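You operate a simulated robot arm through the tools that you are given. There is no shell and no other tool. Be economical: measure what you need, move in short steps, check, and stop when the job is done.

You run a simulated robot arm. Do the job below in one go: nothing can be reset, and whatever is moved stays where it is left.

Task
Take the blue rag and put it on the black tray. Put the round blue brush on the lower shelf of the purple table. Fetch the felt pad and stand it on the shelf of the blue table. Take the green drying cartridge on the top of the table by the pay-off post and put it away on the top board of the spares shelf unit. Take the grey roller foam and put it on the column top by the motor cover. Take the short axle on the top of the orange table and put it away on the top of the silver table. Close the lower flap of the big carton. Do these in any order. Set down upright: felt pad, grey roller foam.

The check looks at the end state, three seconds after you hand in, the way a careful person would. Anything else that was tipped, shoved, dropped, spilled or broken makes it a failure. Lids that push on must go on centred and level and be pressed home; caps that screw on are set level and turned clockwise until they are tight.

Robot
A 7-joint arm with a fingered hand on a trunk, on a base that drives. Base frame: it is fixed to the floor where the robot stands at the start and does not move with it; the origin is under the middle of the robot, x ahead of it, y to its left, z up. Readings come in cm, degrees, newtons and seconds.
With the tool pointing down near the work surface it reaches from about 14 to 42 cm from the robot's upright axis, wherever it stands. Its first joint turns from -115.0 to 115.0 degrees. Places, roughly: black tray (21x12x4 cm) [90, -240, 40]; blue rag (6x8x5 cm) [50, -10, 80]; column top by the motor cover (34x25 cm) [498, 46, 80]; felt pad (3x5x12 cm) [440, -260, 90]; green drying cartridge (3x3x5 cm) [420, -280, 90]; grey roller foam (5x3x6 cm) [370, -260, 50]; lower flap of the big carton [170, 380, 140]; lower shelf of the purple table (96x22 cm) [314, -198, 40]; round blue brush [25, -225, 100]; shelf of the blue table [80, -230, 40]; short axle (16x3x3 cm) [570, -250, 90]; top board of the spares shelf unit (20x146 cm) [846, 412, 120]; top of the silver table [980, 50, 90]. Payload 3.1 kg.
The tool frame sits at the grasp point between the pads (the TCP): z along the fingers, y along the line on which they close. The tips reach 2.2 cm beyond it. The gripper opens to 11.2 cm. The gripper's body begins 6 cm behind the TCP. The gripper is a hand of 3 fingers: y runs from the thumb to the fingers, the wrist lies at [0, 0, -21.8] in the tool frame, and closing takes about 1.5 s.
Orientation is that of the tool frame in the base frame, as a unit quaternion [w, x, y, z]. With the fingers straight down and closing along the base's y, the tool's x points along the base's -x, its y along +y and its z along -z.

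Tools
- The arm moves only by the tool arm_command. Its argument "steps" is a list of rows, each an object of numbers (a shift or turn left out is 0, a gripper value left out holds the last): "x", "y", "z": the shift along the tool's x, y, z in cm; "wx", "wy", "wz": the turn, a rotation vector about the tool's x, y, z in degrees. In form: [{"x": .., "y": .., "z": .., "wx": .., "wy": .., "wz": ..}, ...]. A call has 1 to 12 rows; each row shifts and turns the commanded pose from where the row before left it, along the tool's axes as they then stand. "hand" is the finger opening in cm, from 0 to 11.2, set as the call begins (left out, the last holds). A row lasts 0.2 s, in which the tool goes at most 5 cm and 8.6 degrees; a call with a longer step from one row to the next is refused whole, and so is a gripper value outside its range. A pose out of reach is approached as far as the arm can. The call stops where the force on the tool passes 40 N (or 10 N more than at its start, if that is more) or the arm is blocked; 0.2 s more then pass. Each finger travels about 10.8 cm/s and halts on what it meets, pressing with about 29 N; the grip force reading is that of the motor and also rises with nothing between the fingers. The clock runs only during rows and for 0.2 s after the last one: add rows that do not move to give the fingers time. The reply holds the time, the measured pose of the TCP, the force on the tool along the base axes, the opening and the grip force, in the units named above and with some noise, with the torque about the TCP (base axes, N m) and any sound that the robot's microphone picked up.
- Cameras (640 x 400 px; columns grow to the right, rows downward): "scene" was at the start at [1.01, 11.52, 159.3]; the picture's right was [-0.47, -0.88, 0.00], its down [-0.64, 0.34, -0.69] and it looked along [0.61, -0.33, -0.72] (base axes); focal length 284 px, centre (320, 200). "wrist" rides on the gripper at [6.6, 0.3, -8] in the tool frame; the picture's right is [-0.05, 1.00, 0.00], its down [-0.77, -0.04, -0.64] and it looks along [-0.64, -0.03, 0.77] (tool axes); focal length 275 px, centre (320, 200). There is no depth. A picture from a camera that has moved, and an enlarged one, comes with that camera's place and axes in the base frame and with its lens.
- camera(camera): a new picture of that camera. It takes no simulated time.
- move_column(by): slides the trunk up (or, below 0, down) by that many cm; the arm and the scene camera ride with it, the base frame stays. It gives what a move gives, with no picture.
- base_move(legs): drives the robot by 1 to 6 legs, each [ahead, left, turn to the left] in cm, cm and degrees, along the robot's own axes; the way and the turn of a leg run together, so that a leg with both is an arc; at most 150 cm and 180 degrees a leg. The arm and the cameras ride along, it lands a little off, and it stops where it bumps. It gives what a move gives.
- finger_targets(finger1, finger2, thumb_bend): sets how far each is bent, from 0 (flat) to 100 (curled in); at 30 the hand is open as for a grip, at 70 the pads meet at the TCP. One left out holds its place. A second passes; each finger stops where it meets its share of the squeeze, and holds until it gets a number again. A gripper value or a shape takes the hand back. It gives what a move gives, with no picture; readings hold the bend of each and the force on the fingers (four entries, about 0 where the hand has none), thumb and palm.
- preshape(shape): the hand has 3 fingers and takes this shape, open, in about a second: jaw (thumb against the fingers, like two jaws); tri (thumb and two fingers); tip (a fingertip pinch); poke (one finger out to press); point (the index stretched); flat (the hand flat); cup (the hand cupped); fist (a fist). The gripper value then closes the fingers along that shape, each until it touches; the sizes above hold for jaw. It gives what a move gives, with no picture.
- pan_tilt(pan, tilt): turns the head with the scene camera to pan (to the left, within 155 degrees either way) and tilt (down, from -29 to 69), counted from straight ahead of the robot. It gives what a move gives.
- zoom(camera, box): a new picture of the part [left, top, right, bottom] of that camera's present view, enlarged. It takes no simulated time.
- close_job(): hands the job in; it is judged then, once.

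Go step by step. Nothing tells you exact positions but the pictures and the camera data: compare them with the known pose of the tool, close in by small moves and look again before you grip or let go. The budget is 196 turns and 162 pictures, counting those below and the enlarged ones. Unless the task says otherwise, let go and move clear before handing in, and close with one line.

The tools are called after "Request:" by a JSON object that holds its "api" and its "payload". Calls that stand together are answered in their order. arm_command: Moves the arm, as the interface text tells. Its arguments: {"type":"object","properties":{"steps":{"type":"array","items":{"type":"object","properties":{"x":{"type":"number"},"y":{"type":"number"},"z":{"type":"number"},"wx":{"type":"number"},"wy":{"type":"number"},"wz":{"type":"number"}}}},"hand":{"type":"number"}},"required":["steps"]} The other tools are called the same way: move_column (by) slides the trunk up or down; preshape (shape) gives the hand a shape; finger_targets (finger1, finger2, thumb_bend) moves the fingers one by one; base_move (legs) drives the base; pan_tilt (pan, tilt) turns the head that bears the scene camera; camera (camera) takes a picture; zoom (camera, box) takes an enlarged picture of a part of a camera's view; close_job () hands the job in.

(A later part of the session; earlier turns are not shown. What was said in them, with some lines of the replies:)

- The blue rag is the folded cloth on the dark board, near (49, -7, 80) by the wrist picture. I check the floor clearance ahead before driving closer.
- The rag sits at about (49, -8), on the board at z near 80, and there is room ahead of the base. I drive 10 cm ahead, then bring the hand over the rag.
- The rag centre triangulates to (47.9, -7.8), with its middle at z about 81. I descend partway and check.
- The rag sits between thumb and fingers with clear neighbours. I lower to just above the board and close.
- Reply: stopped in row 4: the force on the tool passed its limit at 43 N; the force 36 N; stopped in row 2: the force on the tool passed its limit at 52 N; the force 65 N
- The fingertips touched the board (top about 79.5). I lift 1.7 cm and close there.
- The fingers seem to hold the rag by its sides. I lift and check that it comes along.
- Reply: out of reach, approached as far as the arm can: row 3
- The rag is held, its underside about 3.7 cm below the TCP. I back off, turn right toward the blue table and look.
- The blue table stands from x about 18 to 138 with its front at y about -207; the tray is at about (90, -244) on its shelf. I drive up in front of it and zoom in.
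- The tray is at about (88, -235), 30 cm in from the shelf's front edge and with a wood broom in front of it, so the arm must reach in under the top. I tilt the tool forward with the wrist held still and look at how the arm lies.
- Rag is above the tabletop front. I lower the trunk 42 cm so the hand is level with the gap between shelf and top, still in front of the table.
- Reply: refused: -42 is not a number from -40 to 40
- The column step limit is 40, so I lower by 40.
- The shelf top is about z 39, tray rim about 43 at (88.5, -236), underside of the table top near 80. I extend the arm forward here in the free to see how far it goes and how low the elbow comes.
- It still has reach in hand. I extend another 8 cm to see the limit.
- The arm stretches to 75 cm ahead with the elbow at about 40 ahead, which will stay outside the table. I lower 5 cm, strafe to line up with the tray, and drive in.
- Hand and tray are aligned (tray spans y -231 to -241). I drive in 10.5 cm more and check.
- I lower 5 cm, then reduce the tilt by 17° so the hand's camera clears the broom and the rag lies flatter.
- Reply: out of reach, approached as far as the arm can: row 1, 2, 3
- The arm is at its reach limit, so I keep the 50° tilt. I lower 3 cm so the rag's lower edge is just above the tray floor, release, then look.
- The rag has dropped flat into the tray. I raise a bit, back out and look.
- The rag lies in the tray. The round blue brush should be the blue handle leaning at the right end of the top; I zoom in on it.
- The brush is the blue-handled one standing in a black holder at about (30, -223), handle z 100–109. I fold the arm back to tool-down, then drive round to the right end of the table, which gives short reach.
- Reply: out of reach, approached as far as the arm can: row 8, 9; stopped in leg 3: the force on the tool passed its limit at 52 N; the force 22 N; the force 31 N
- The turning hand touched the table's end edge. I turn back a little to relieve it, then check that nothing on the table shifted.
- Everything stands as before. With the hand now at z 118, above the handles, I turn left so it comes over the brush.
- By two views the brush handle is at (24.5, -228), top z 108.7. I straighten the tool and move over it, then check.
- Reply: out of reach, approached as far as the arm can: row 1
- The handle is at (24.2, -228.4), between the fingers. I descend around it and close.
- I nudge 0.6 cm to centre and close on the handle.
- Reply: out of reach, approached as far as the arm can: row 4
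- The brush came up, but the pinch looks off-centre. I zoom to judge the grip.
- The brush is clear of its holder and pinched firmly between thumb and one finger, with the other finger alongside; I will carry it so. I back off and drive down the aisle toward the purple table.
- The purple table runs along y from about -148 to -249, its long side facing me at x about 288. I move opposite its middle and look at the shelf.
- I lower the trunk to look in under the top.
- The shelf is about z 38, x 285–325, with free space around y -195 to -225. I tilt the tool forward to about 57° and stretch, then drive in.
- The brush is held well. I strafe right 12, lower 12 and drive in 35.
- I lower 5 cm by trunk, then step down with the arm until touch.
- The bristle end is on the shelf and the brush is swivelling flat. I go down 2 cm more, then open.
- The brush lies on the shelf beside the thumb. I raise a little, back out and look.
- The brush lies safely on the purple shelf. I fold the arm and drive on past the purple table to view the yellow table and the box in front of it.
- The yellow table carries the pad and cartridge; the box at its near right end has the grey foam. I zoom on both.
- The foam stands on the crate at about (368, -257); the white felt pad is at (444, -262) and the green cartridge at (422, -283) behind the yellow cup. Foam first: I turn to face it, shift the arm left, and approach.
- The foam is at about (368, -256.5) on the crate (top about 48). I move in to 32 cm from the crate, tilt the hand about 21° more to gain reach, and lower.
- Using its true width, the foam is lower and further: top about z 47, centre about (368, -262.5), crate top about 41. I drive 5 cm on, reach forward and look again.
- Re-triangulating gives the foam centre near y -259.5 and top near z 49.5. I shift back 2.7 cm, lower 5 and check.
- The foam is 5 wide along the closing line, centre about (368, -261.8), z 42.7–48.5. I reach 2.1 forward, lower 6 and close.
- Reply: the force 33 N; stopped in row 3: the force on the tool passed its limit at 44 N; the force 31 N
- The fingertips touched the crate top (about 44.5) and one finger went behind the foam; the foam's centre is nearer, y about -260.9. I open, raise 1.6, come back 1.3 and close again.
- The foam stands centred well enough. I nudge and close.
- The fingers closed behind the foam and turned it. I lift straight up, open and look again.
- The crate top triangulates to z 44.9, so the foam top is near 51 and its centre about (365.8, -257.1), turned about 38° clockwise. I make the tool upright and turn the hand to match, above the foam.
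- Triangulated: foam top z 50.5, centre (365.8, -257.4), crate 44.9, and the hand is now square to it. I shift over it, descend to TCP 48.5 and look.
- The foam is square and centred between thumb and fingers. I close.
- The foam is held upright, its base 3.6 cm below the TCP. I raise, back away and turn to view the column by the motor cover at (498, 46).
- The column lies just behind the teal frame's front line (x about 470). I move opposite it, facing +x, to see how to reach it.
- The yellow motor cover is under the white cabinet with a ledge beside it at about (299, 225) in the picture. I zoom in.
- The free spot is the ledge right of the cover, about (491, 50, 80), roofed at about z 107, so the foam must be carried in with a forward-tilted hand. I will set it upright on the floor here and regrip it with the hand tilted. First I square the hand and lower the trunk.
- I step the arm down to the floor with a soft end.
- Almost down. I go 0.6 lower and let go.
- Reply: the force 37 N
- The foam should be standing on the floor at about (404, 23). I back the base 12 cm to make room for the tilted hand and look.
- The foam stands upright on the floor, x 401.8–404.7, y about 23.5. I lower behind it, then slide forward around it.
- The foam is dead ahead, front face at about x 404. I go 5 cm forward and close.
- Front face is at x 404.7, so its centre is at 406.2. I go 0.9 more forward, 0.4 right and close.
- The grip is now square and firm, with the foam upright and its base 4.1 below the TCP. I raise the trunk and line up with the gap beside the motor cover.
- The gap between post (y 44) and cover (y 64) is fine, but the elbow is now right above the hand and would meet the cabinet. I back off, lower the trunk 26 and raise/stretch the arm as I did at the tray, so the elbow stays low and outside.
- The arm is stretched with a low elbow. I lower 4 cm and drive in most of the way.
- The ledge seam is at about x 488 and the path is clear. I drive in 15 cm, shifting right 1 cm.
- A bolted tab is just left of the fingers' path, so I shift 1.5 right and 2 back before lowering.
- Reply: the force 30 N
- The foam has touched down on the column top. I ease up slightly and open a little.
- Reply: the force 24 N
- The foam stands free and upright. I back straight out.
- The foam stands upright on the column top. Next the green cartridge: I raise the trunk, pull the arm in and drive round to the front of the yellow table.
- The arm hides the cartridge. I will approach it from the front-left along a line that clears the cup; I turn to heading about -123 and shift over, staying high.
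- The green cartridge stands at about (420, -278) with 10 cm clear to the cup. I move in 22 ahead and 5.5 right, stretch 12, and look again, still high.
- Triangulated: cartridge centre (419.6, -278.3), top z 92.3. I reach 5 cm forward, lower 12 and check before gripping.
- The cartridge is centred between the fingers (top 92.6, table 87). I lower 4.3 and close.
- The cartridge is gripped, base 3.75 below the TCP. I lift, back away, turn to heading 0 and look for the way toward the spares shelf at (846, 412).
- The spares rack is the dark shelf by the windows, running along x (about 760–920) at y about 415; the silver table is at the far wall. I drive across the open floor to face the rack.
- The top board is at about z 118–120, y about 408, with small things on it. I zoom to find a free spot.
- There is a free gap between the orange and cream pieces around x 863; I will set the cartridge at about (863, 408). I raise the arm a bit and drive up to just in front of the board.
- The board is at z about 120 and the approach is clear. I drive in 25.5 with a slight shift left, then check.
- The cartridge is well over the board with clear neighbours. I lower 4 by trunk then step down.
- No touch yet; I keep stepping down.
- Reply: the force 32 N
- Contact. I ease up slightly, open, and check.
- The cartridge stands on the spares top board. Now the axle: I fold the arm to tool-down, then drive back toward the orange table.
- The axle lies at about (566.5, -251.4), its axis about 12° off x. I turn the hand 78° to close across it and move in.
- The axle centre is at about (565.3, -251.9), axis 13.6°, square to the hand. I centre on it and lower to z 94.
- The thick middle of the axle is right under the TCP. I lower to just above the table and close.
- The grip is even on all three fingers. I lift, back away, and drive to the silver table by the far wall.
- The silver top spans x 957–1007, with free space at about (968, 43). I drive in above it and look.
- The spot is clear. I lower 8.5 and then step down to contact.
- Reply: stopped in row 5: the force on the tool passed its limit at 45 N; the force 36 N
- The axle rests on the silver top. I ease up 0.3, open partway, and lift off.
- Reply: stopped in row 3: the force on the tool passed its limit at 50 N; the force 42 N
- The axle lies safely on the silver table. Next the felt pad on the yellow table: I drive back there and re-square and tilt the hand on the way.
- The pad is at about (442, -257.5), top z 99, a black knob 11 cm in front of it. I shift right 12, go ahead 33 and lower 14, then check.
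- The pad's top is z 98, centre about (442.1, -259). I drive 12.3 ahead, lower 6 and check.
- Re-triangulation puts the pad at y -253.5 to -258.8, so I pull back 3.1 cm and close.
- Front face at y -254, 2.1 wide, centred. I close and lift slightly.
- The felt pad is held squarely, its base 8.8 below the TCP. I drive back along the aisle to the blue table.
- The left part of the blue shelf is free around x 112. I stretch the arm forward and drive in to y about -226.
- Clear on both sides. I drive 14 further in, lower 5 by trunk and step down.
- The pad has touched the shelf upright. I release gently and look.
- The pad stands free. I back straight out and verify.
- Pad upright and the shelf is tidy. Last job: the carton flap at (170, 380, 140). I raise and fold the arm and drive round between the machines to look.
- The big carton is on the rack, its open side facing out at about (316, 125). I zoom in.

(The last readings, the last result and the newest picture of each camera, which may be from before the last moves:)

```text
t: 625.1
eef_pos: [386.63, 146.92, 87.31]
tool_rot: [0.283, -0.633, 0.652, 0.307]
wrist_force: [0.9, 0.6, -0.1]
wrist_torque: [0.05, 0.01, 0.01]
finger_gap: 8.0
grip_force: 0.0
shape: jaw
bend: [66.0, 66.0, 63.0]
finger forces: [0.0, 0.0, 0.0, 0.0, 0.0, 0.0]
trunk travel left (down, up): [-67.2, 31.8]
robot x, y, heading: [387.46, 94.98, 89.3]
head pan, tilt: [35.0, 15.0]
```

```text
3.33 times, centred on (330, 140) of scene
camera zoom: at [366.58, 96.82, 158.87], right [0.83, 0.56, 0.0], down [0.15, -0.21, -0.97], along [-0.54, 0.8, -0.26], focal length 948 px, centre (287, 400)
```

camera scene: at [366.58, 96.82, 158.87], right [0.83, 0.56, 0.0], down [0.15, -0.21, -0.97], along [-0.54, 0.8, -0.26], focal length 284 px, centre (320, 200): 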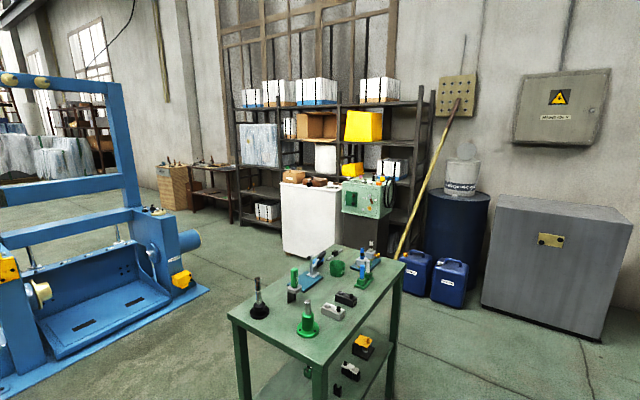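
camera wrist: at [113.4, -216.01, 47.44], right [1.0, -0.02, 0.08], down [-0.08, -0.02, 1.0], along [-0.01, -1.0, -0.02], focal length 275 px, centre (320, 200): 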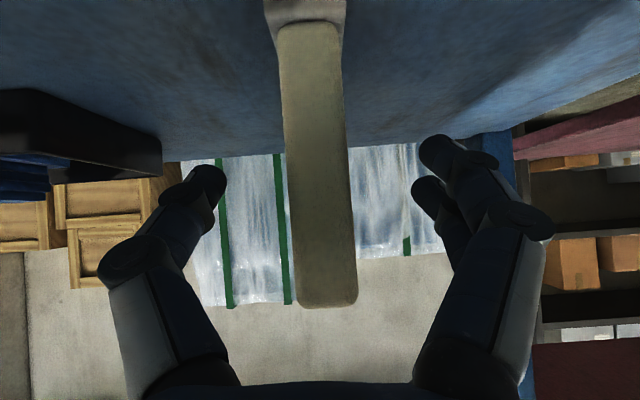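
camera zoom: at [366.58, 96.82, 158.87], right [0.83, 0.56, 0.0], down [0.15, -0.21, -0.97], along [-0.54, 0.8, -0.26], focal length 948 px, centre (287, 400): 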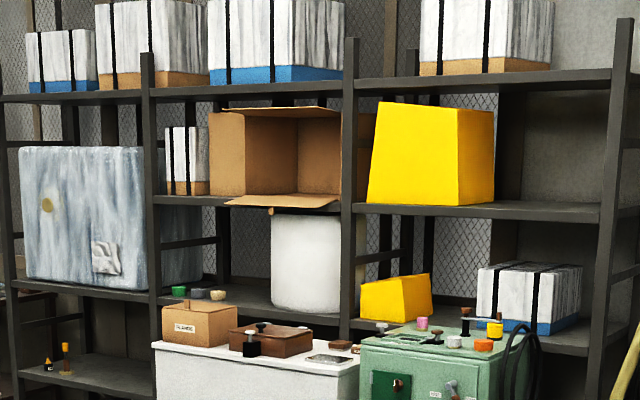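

The carton's open side faces out on the rack at z about 140; its lower flap sticks out toward me, above a white cabinet. I raise the arm and move in front of it.

Request:
{"api": "move_column", "payload": {"by": 31}}

Request:
{"api": "base_move", "payload": {"legs": [[150, 0, 0.7], [28, 0, 0], [0, 150, 0], [0, 58, 0]]}}

Request:
{"api": "pan_tilt", "payload": {"pan": 0, "tilt": 20}}

Request:
{"api": "camera", "payload": {"camera": "scene"}}

Request:
{"api": "camera", "payload": {"camera": "wrist"}}

```text
t: 628.2
eef_pos: [386.63, 146.82, 118.17]
tool_rot: [0.284, -0.633, 0.652, 0.307]
wrist_force: [-0.3, -0.4, 0.3]
wrist_torque: [0.0, -0.02, -0.05]
finger_gap: 7.98
grip_force: 0.1
shape: jaw
bend: [66.0, 66.0, 63.0]
finger forces: [0.0, 0.0, 0.0, 0.1, 0.0, 0.1]
trunk travel left (down, up): [-98.2, 0.8]
robot x, y, heading: [386.95, 94.7, 89.6]
head pan, tilt: [35.0, 15.0]
```

```text
t: 647.1
eef_pos: [184.56, 333.59, 118.28]
tool_rot: [0.285, -0.627, 0.657, 0.304]
wrist_force: [0.3, 0.0, 0.5]
wrist_torque: [0.01, 0.01, -0.02]
finger_gap: 8.0
grip_force: 0.1
shape: jaw
bend: [66.0, 66.0, 63.0]
finger forces: [0.0, 0.0, 0.0, 0.0, 0.0, 0.1]
trunk travel left (down, up): [-98.2, 0.8]
robot x, y, heading: [184.06, 281.49, 88.1]
head pan, tilt: [35.0, 15.0]
```

```text
t: 648.1
eef_pos: [184.56, 333.6, 118.21]
tool_rot: [0.286, -0.627, 0.657, 0.305]
wrist_force: [-0.5, 0.1, -0.1]
wrist_torque: [-0.01, -0.02, 0.03]
finger_gap: 8.01
grip_force: 0.1
shape: jaw
bend: [66.0, 66.0, 63.0]
finger forces: [0.0, 0.1, 0.0, 0.1, 0.1, 0.0]
trunk travel left (down, up): [-98.2, 0.8]
robot x, y, heading: [184.65, 281.71, 88.2]
head pan, tilt: [0.0, 20.0]
```

```text
26 pictures are left
camera scene: at [169.07, 285.43, 189.07], right [1.0, -0.03, 0.0], down [-0.01, -0.34, -0.94], along [0.02, 0.94, -0.34], focal length 284 px, centre (320, 200)
```

scene: 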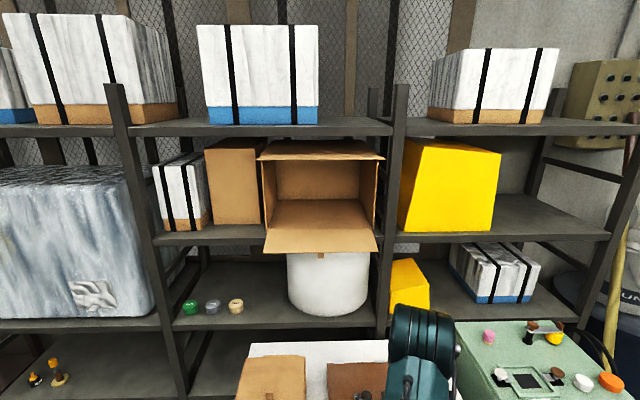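

```text
25 pictures are left
camera wrist: at [183.88, 323.38, 118.48], right [-1.0, 0.06, 0.08], down [0.08, 0.02, 1.0], along [0.06, 1.0, -0.02], focal length 275 px, centre (320, 200)
```

wrist: 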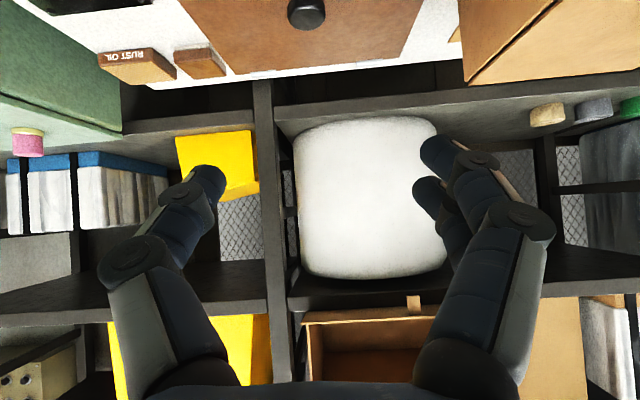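

The flap hangs out from the carton's lower front edge (hinge about y 386, z 141; tip about y 373, z 138; x 149–191). I close the hand into a blunt tip, level the tool forward and line up below the flap at x 170.

Request:
{"api": "arm_command", "payload": {"steps": [{"x": -2.9, "wy": -8}, {"x": -2.9, "wy": -8}, {"x": -2.9, "wy": -8}, {"x": -2.9, "wy": -8}, {}, {}, {}], "hand": 0}}

Request:
{"api": "base_move", "payload": {"legs": [[0, 14.5, 0]]}}

Request:
{"api": "camera", "payload": {"camera": "scene"}}

Request:
{"api": "camera", "payload": {"camera": "wrist"}}

```text
t: 649.7
eef_pos: [185.19, 339.14, 128.23]
tool_rot: [0.456, -0.52, 0.552, 0.466]
wrist_force: [0.6, 0.6, 0.5]
wrist_torque: [0.03, 0.0, 0.01]
finger_gap: 0.0
grip_force: 29.2
shape: jaw
bend: [67.0, 67.0, 76.0]
finger forces: [0.0, 0.0, 0.0, 0.0, 0.1, 0.0]
trunk travel left (down, up): [-98.2, 0.8]
robot x, y, heading: [184.43, 281.74, 88.6]
head pan, tilt: [0.0, 20.0]
```

```text
t: 651.1
eef_pos: [170.65, 339.42, 128.15]
tool_rot: [0.455, -0.519, 0.553, 0.466]
wrist_force: [0.3, -0.2, -0.2]
wrist_torque: [-0.01, 0.04, 0.04]
finger_gap: 0.0
grip_force: 29.2
shape: jaw
bend: [67.0, 67.0, 76.0]
finger forces: [0.0, 0.1, 0.1, 0.0, 0.1, 0.0]
trunk travel left (down, up): [-98.2, 0.8]
robot x, y, heading: [169.81, 282.21, 88.6]
head pan, tilt: [0.0, 20.0]
```

```text
24 pictures are left
camera scene: at [154.79, 285.77, 189.09], right [1.0, -0.03, 0.0], down [-0.01, -0.34, -0.94], along [0.02, 0.94, -0.34], focal length 284 px, centre (320, 200)
```

scene: 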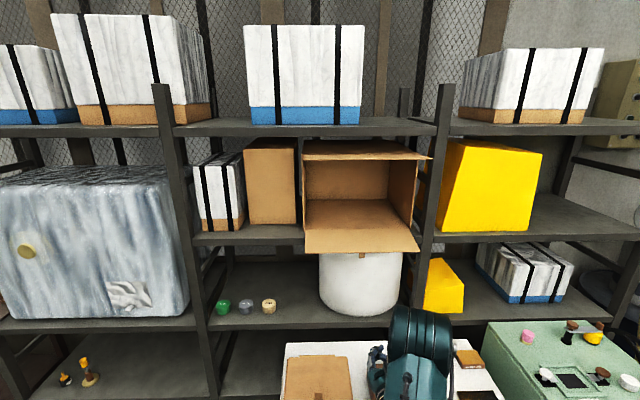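

```text
23 pictures are left
camera wrist: at [169.86, 330.69, 122.84], right [-1.0, 0.03, 0.09], down [0.06, -0.51, 0.86], along [0.07, 0.86, 0.51], focal length 275 px, centre (320, 200)
```

wrist: 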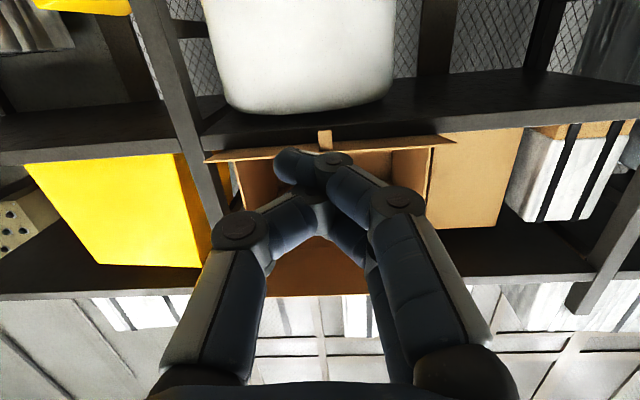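

Flap tip is at (y 372.6, z 138.5). I bring the hand in underneath: base 24 ahead, arm 13 forward, then check.

Request:
{"api": "base_move", "payload": {"legs": [[24, 0, 0]]}}

Request:
{"api": "arm_command", "payload": {"steps": [{"x": -0.65, "z": 4.25}, {"x": -0.65, "z": 4.25}, {"x": -0.6, "z": 4.0}, {}, {}]}}

Request:
{"api": "camera", "payload": {"camera": "scene"}}

Request:
{"api": "camera", "payload": {"camera": "wrist"}}

```text
t: 652.8
eef_pos: [171.0, 363.15, 128.17]
tool_rot: [0.456, -0.52, 0.552, 0.466]
wrist_force: [0.7, -0.1, -0.2]
wrist_torque: [-0.03, 0.01, -0.01]
finger_gap: 0.01
grip_force: 29.2
shape: jaw
bend: [67.0, 67.0, 76.0]
finger forces: [0.0, 0.1, 0.1, 0.0, 0.0, 0.0]
trunk travel left (down, up): [-98.2, 0.8]
robot x, y, heading: [170.37, 305.81, 88.5]
head pan, tilt: [0.0, 20.0]
```

```text
t: 654.0
eef_pos: [171.15, 375.94, 128.12]
tool_rot: [0.455, -0.521, 0.551, 0.467]
wrist_force: [0.6, 0.3, -0.4]
wrist_torque: [0.0, -0.01, 0.03]
finger_gap: 0.0
grip_force: 29.1
shape: jaw
bend: [67.0, 67.0, 76.0]
finger forces: [0.0, 0.1, 0.0, 0.0, 0.1, 0.0]
trunk travel left (down, up): [-98.2, 0.8]
robot x, y, heading: [170.24, 306.17, 88.7]
head pan, tilt: [0.0, 20.0]
```

```text
22 pictures are left
camera scene: at [155.09, 309.51, 189.07], right [1.0, -0.02, 0.0], down [-0.01, -0.34, -0.94], along [0.02, 0.94, -0.34], focal length 284 px, centre (320, 200)
```

scene: 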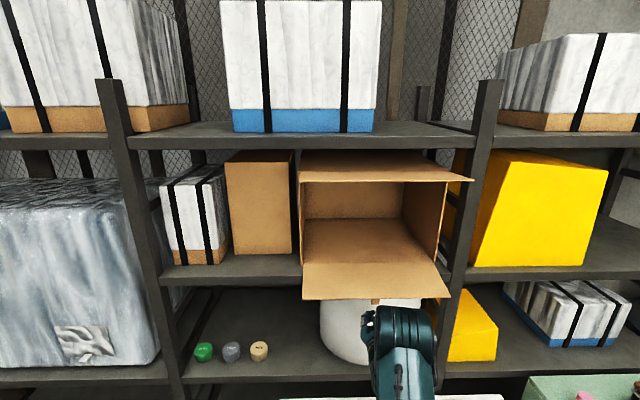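

```text
21 pictures are left
camera wrist: at [170.47, 367.21, 122.72], right [-1.0, 0.03, 0.09], down [0.06, -0.51, 0.86], along [0.07, 0.86, 0.51], focal length 275 px, centre (320, 200)
```

wrist: 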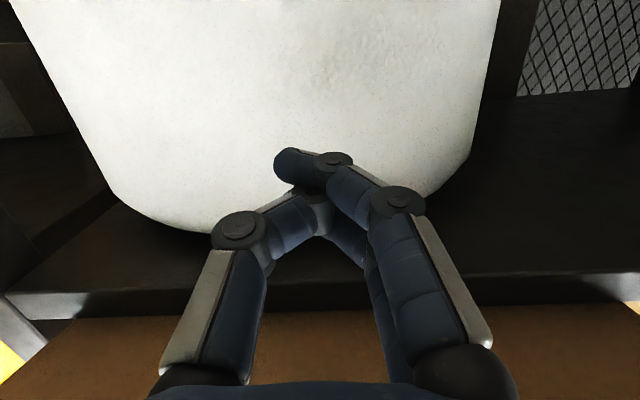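

The hand is under the flap's overhang, in front of the shelf edge. I come back 0.8 and raise 12 cm to lift the flap.

Request:
{"api": "arm_command", "payload": {"steps": [{"x": 0.1, "z": -0.8}, {"x": -2.96, "z": -0.45}, {"x": -2.96, "z": -0.45}, {"x": -2.96, "z": -0.45}, {"x": -2.96, "z": -0.45}, {}, {}]}}

Request:
{"api": "camera", "payload": {"camera": "scene"}}

```text
t: 655.6
eef_pos: [171.68, 375.05, 140.34]
tool_rot: [0.455, -0.52, 0.552, 0.466]
wrist_force: [-0.3, -0.5, -0.3]
wrist_torque: [0.01, -0.03, -0.01]
finger_gap: 0.0
grip_force: 29.0
shape: jaw
bend: [67.0, 67.0, 76.0]
finger forces: [0.0, 0.2, 0.0, 0.0, 0.0, 0.1]
trunk travel left (down, up): [-98.2, 0.8]
robot x, y, heading: [170.06, 305.45, 88.7]
head pan, tilt: [0.0, 20.0]
```

```text
20 pictures are left
camera scene: at [155.08, 309.49, 189.07], right [1.0, -0.02, 0.0], down [-0.01, -0.34, -0.94], along [0.02, 0.94, -0.34], focal length 284 px, centre (320, 200)
```

scene: 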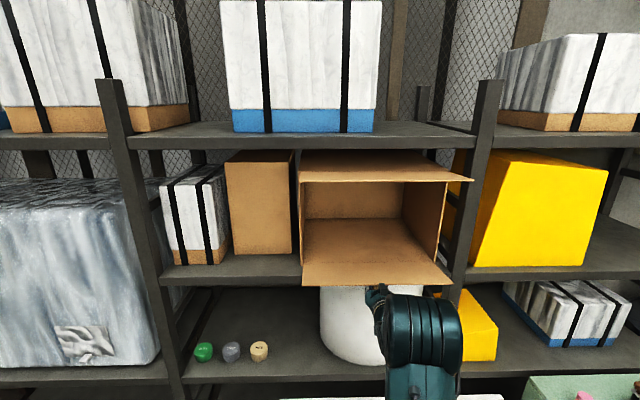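

The flap is rising. I follow its arc up and forward.

Request:
{"api": "arm_command", "payload": {"steps": [{"x": -1.9, "z": 0.22}, {"x": -1.9, "z": 0.22}, {"x": -1.63, "z": 0.77}, {"x": -1.63, "z": 0.77}, {}, {}]}}

Request:
{"api": "camera", "payload": {"camera": "scene"}}

```text
t: 657.0
eef_pos: [172.05, 378.2, 146.95]
tool_rot: [0.455, -0.521, 0.551, 0.467]
wrist_force: [0.2, 0.2, 0.6]
wrist_torque: [-0.02, 0.02, 0.02]
finger_gap: 0.0
grip_force: 29.3
shape: jaw
bend: [67.0, 67.0, 76.0]
finger forces: [0.1, 0.1, 0.0, 0.0, 0.0, 0.0]
trunk travel left (down, up): [-98.2, 0.8]
robot x, y, heading: [170.28, 305.65, 88.5]
head pan, tilt: [0.0, 20.0]
```

```text
19 pictures are left
camera scene: at [155.09, 309.5, 189.07], right [1.0, -0.02, 0.0], down [-0.01, -0.34, -0.94], along [0.02, 0.94, -0.34], focal length 284 px, centre (320, 200)
```

scene: 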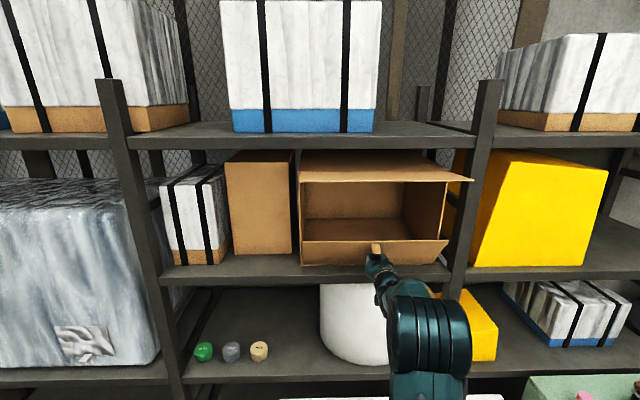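

The flap is about two-thirds up. I push forward to bring it upright.

Request:
{"api": "arm_command", "payload": {"steps": [{"x": -0.56, "z": 1.18}, {"x": -0.56, "z": 1.18}, {"x": -0.4, "z": 1.0}, {"x": -0.3, "z": 1.0}, {}, {}]}}

Request:
{"api": "camera", "payload": {"camera": "scene"}}

Request:
{"api": "camera", "payload": {"camera": "wrist"}}

```text
t: 658.4
eef_pos: [171.99, 382.73, 147.85]
tool_rot: [0.455, -0.521, 0.551, 0.467]
wrist_force: [-0.6, -1.4, -0.2]
wrist_torque: [0.02, -0.03, -0.01]
finger_gap: 0.0
grip_force: 28.9
shape: jaw
bend: [67.0, 69.0, 76.0]
finger forces: [0.0, 3.8, 0.0, 0.1, 0.0, 0.0]
trunk travel left (down, up): [-98.2, 0.8]
robot x, y, heading: [170.7, 305.63, 88.7]
head pan, tilt: [0.0, 20.0]
```

```text
18 pictures are left
camera scene: at [155.06, 309.4, 189.07], right [1.0, -0.02, 0.0], down [-0.01, -0.34, -0.94], along [0.02, 0.94, -0.34], focal length 284 px, centre (320, 200)
```

scene: 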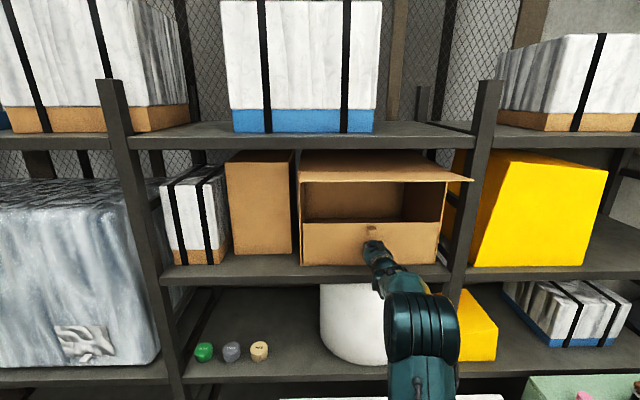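

```text
17 pictures are left
camera wrist: at [171.32, 373.82, 142.62], right [-1.0, 0.03, 0.09], down [0.06, -0.51, 0.86], along [0.07, 0.86, 0.51], focal length 275 px, centre (320, 200)
```

wrist: 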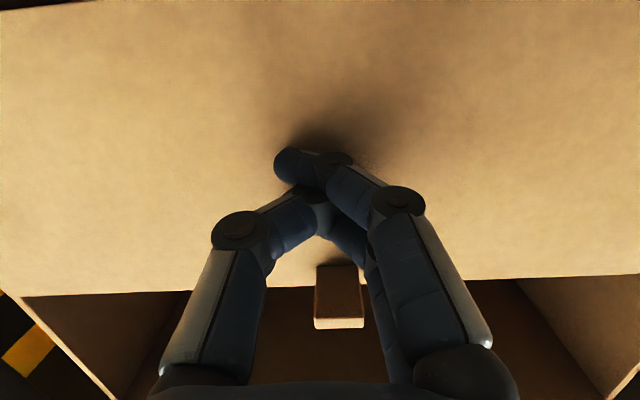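

The flap is upright against the fingertips. I press about 1.5 cm further to seat it and watch the force.

Request:
{"api": "arm_command", "payload": {"steps": [{"x": -0.07, "z": 0.5}, {"x": -0.07, "z": 0.5}, {"x": -0.07, "z": 0.5}, {"x": -0.07, "z": 0.5}, {}]}}

Request:
{"api": "zoom", "payload": {"camera": "scene", "box": [280, 130, 480, 300]}}

```text
t: 659.6
eef_pos: [172.27, 383.43, 148.32]
tool_rot: [0.457, -0.519, 0.552, 0.467]
wrist_force: [-1.1, -29.6, 1.3]
wrist_torque: [0.13, -0.04, -0.09]
finger_gap: 0.0
grip_force: 29.0
shape: jaw
bend: [71.0, 73.0, 80.0]
finger forces: [9.7, 15.6, 0.0, 0.0, 24.4, 0.1]
trunk travel left (down, up): [-98.2, 0.8]
robot x, y, heading: [170.63, 305.8, 88.9]
head pan, tilt: [0.0, 20.0]
stopped in row 5: the force on the tool passed its limit at 42 N (the readings are from after the stop); the commanded pose is now the measured one
```

```text
2.35 times, centred on (380, 215) of scene
camera zoom: at [155.01, 307.77, 189.11], right [1.0, -0.02, 0.0], down [-0.01, -0.33, -0.94], along [0.02, 0.94, -0.33], focal length 669 px, centre (179, 165)
```

zoom: 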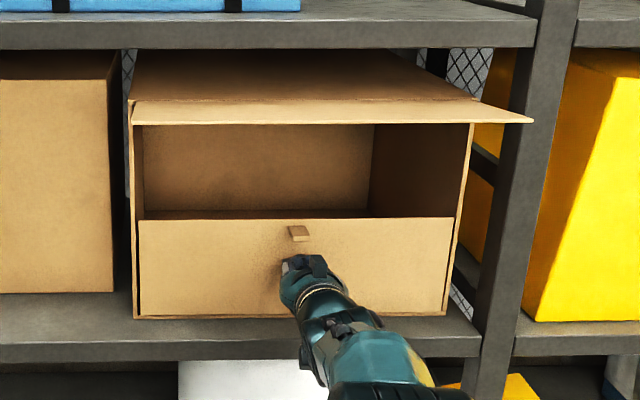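

The flap has met its stop: fully closed. I draw the hand straight back and check that it stays.

Request:
{"api": "arm_command", "payload": {"steps": [{"x": 0.07, "z": -0.5}, {"x": 0.15, "z": -1}, {"x": 0.3, "z": -2}, {"x": 0.6, "z": -4}, {"x": 0.6, "z": -4}, {}, {}, {}]}}

Request:
{"api": "base_move", "payload": {"legs": [[-30, 0, 0]]}}

Request:
{"api": "camera", "payload": {"camera": "scene"}}

```text
t: 661.4
eef_pos: [171.88, 372.83, 147.82]
tool_rot: [0.455, -0.52, 0.553, 0.465]
wrist_force: [-0.5, 0.3, -0.4]
wrist_torque: [-0.01, -0.03, -0.01]
finger_gap: 0.0
grip_force: 29.3
shape: jaw
bend: [69.0, 69.0, 77.0]
finger forces: [0.0, 0.0, 0.1, 0.0, 0.0, 0.0]
trunk travel left (down, up): [-98.2, 0.8]
robot x, y, heading: [170.11, 305.05, 88.9]
head pan, tilt: [0.0, 20.0]
```

```text
t: 663.5
eef_pos: [171.01, 342.04, 147.74]
tool_rot: [0.454, -0.522, 0.553, 0.465]
wrist_force: [0.4, 0.2, 1.1]
wrist_torque: [-0.01, -0.01, 0.02]
finger_gap: 0.02
grip_force: 28.9
shape: jaw
bend: [69.0, 69.0, 77.0]
finger forces: [0.0, 0.0, 0.0, 0.1, 0.0, 0.0]
trunk travel left (down, up): [-98.2, 0.8]
robot x, y, heading: [170.36, 274.79, 89.1]
head pan, tilt: [0.0, 20.0]
```

```text
15 pictures are left
camera scene: at [154.46, 278.48, 189.06], right [1.0, -0.02, 0.0], down [-0.01, -0.34, -0.94], along [0.02, 0.94, -0.34], focal length 284 px, centre (320, 200)
```

scene: 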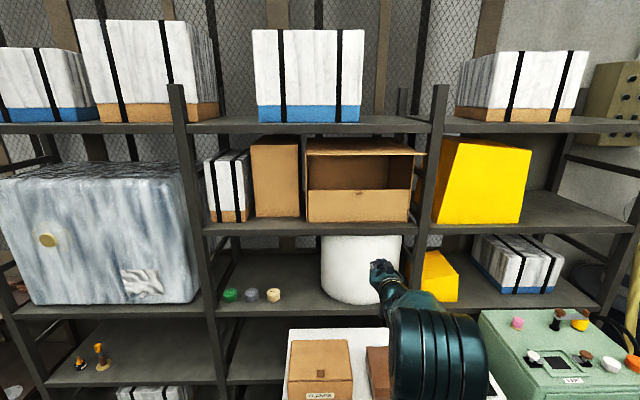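

The flap stays shut and everything else was left in place; I hand the job in.

Request:
{"api": "close_job", "payload": {}}

```text
The job is handed in.
```

All seven jobs are finished and handed in: the rag, brush, felt pad, cartridge, roller foam and axle are in their places, with the pad and foam upright, and the lower carton flap is closed. One slip: while I turned to fetch the brush, the hand bumped the end of the blue table. A look straight afterwards showed nothing on it had moved.
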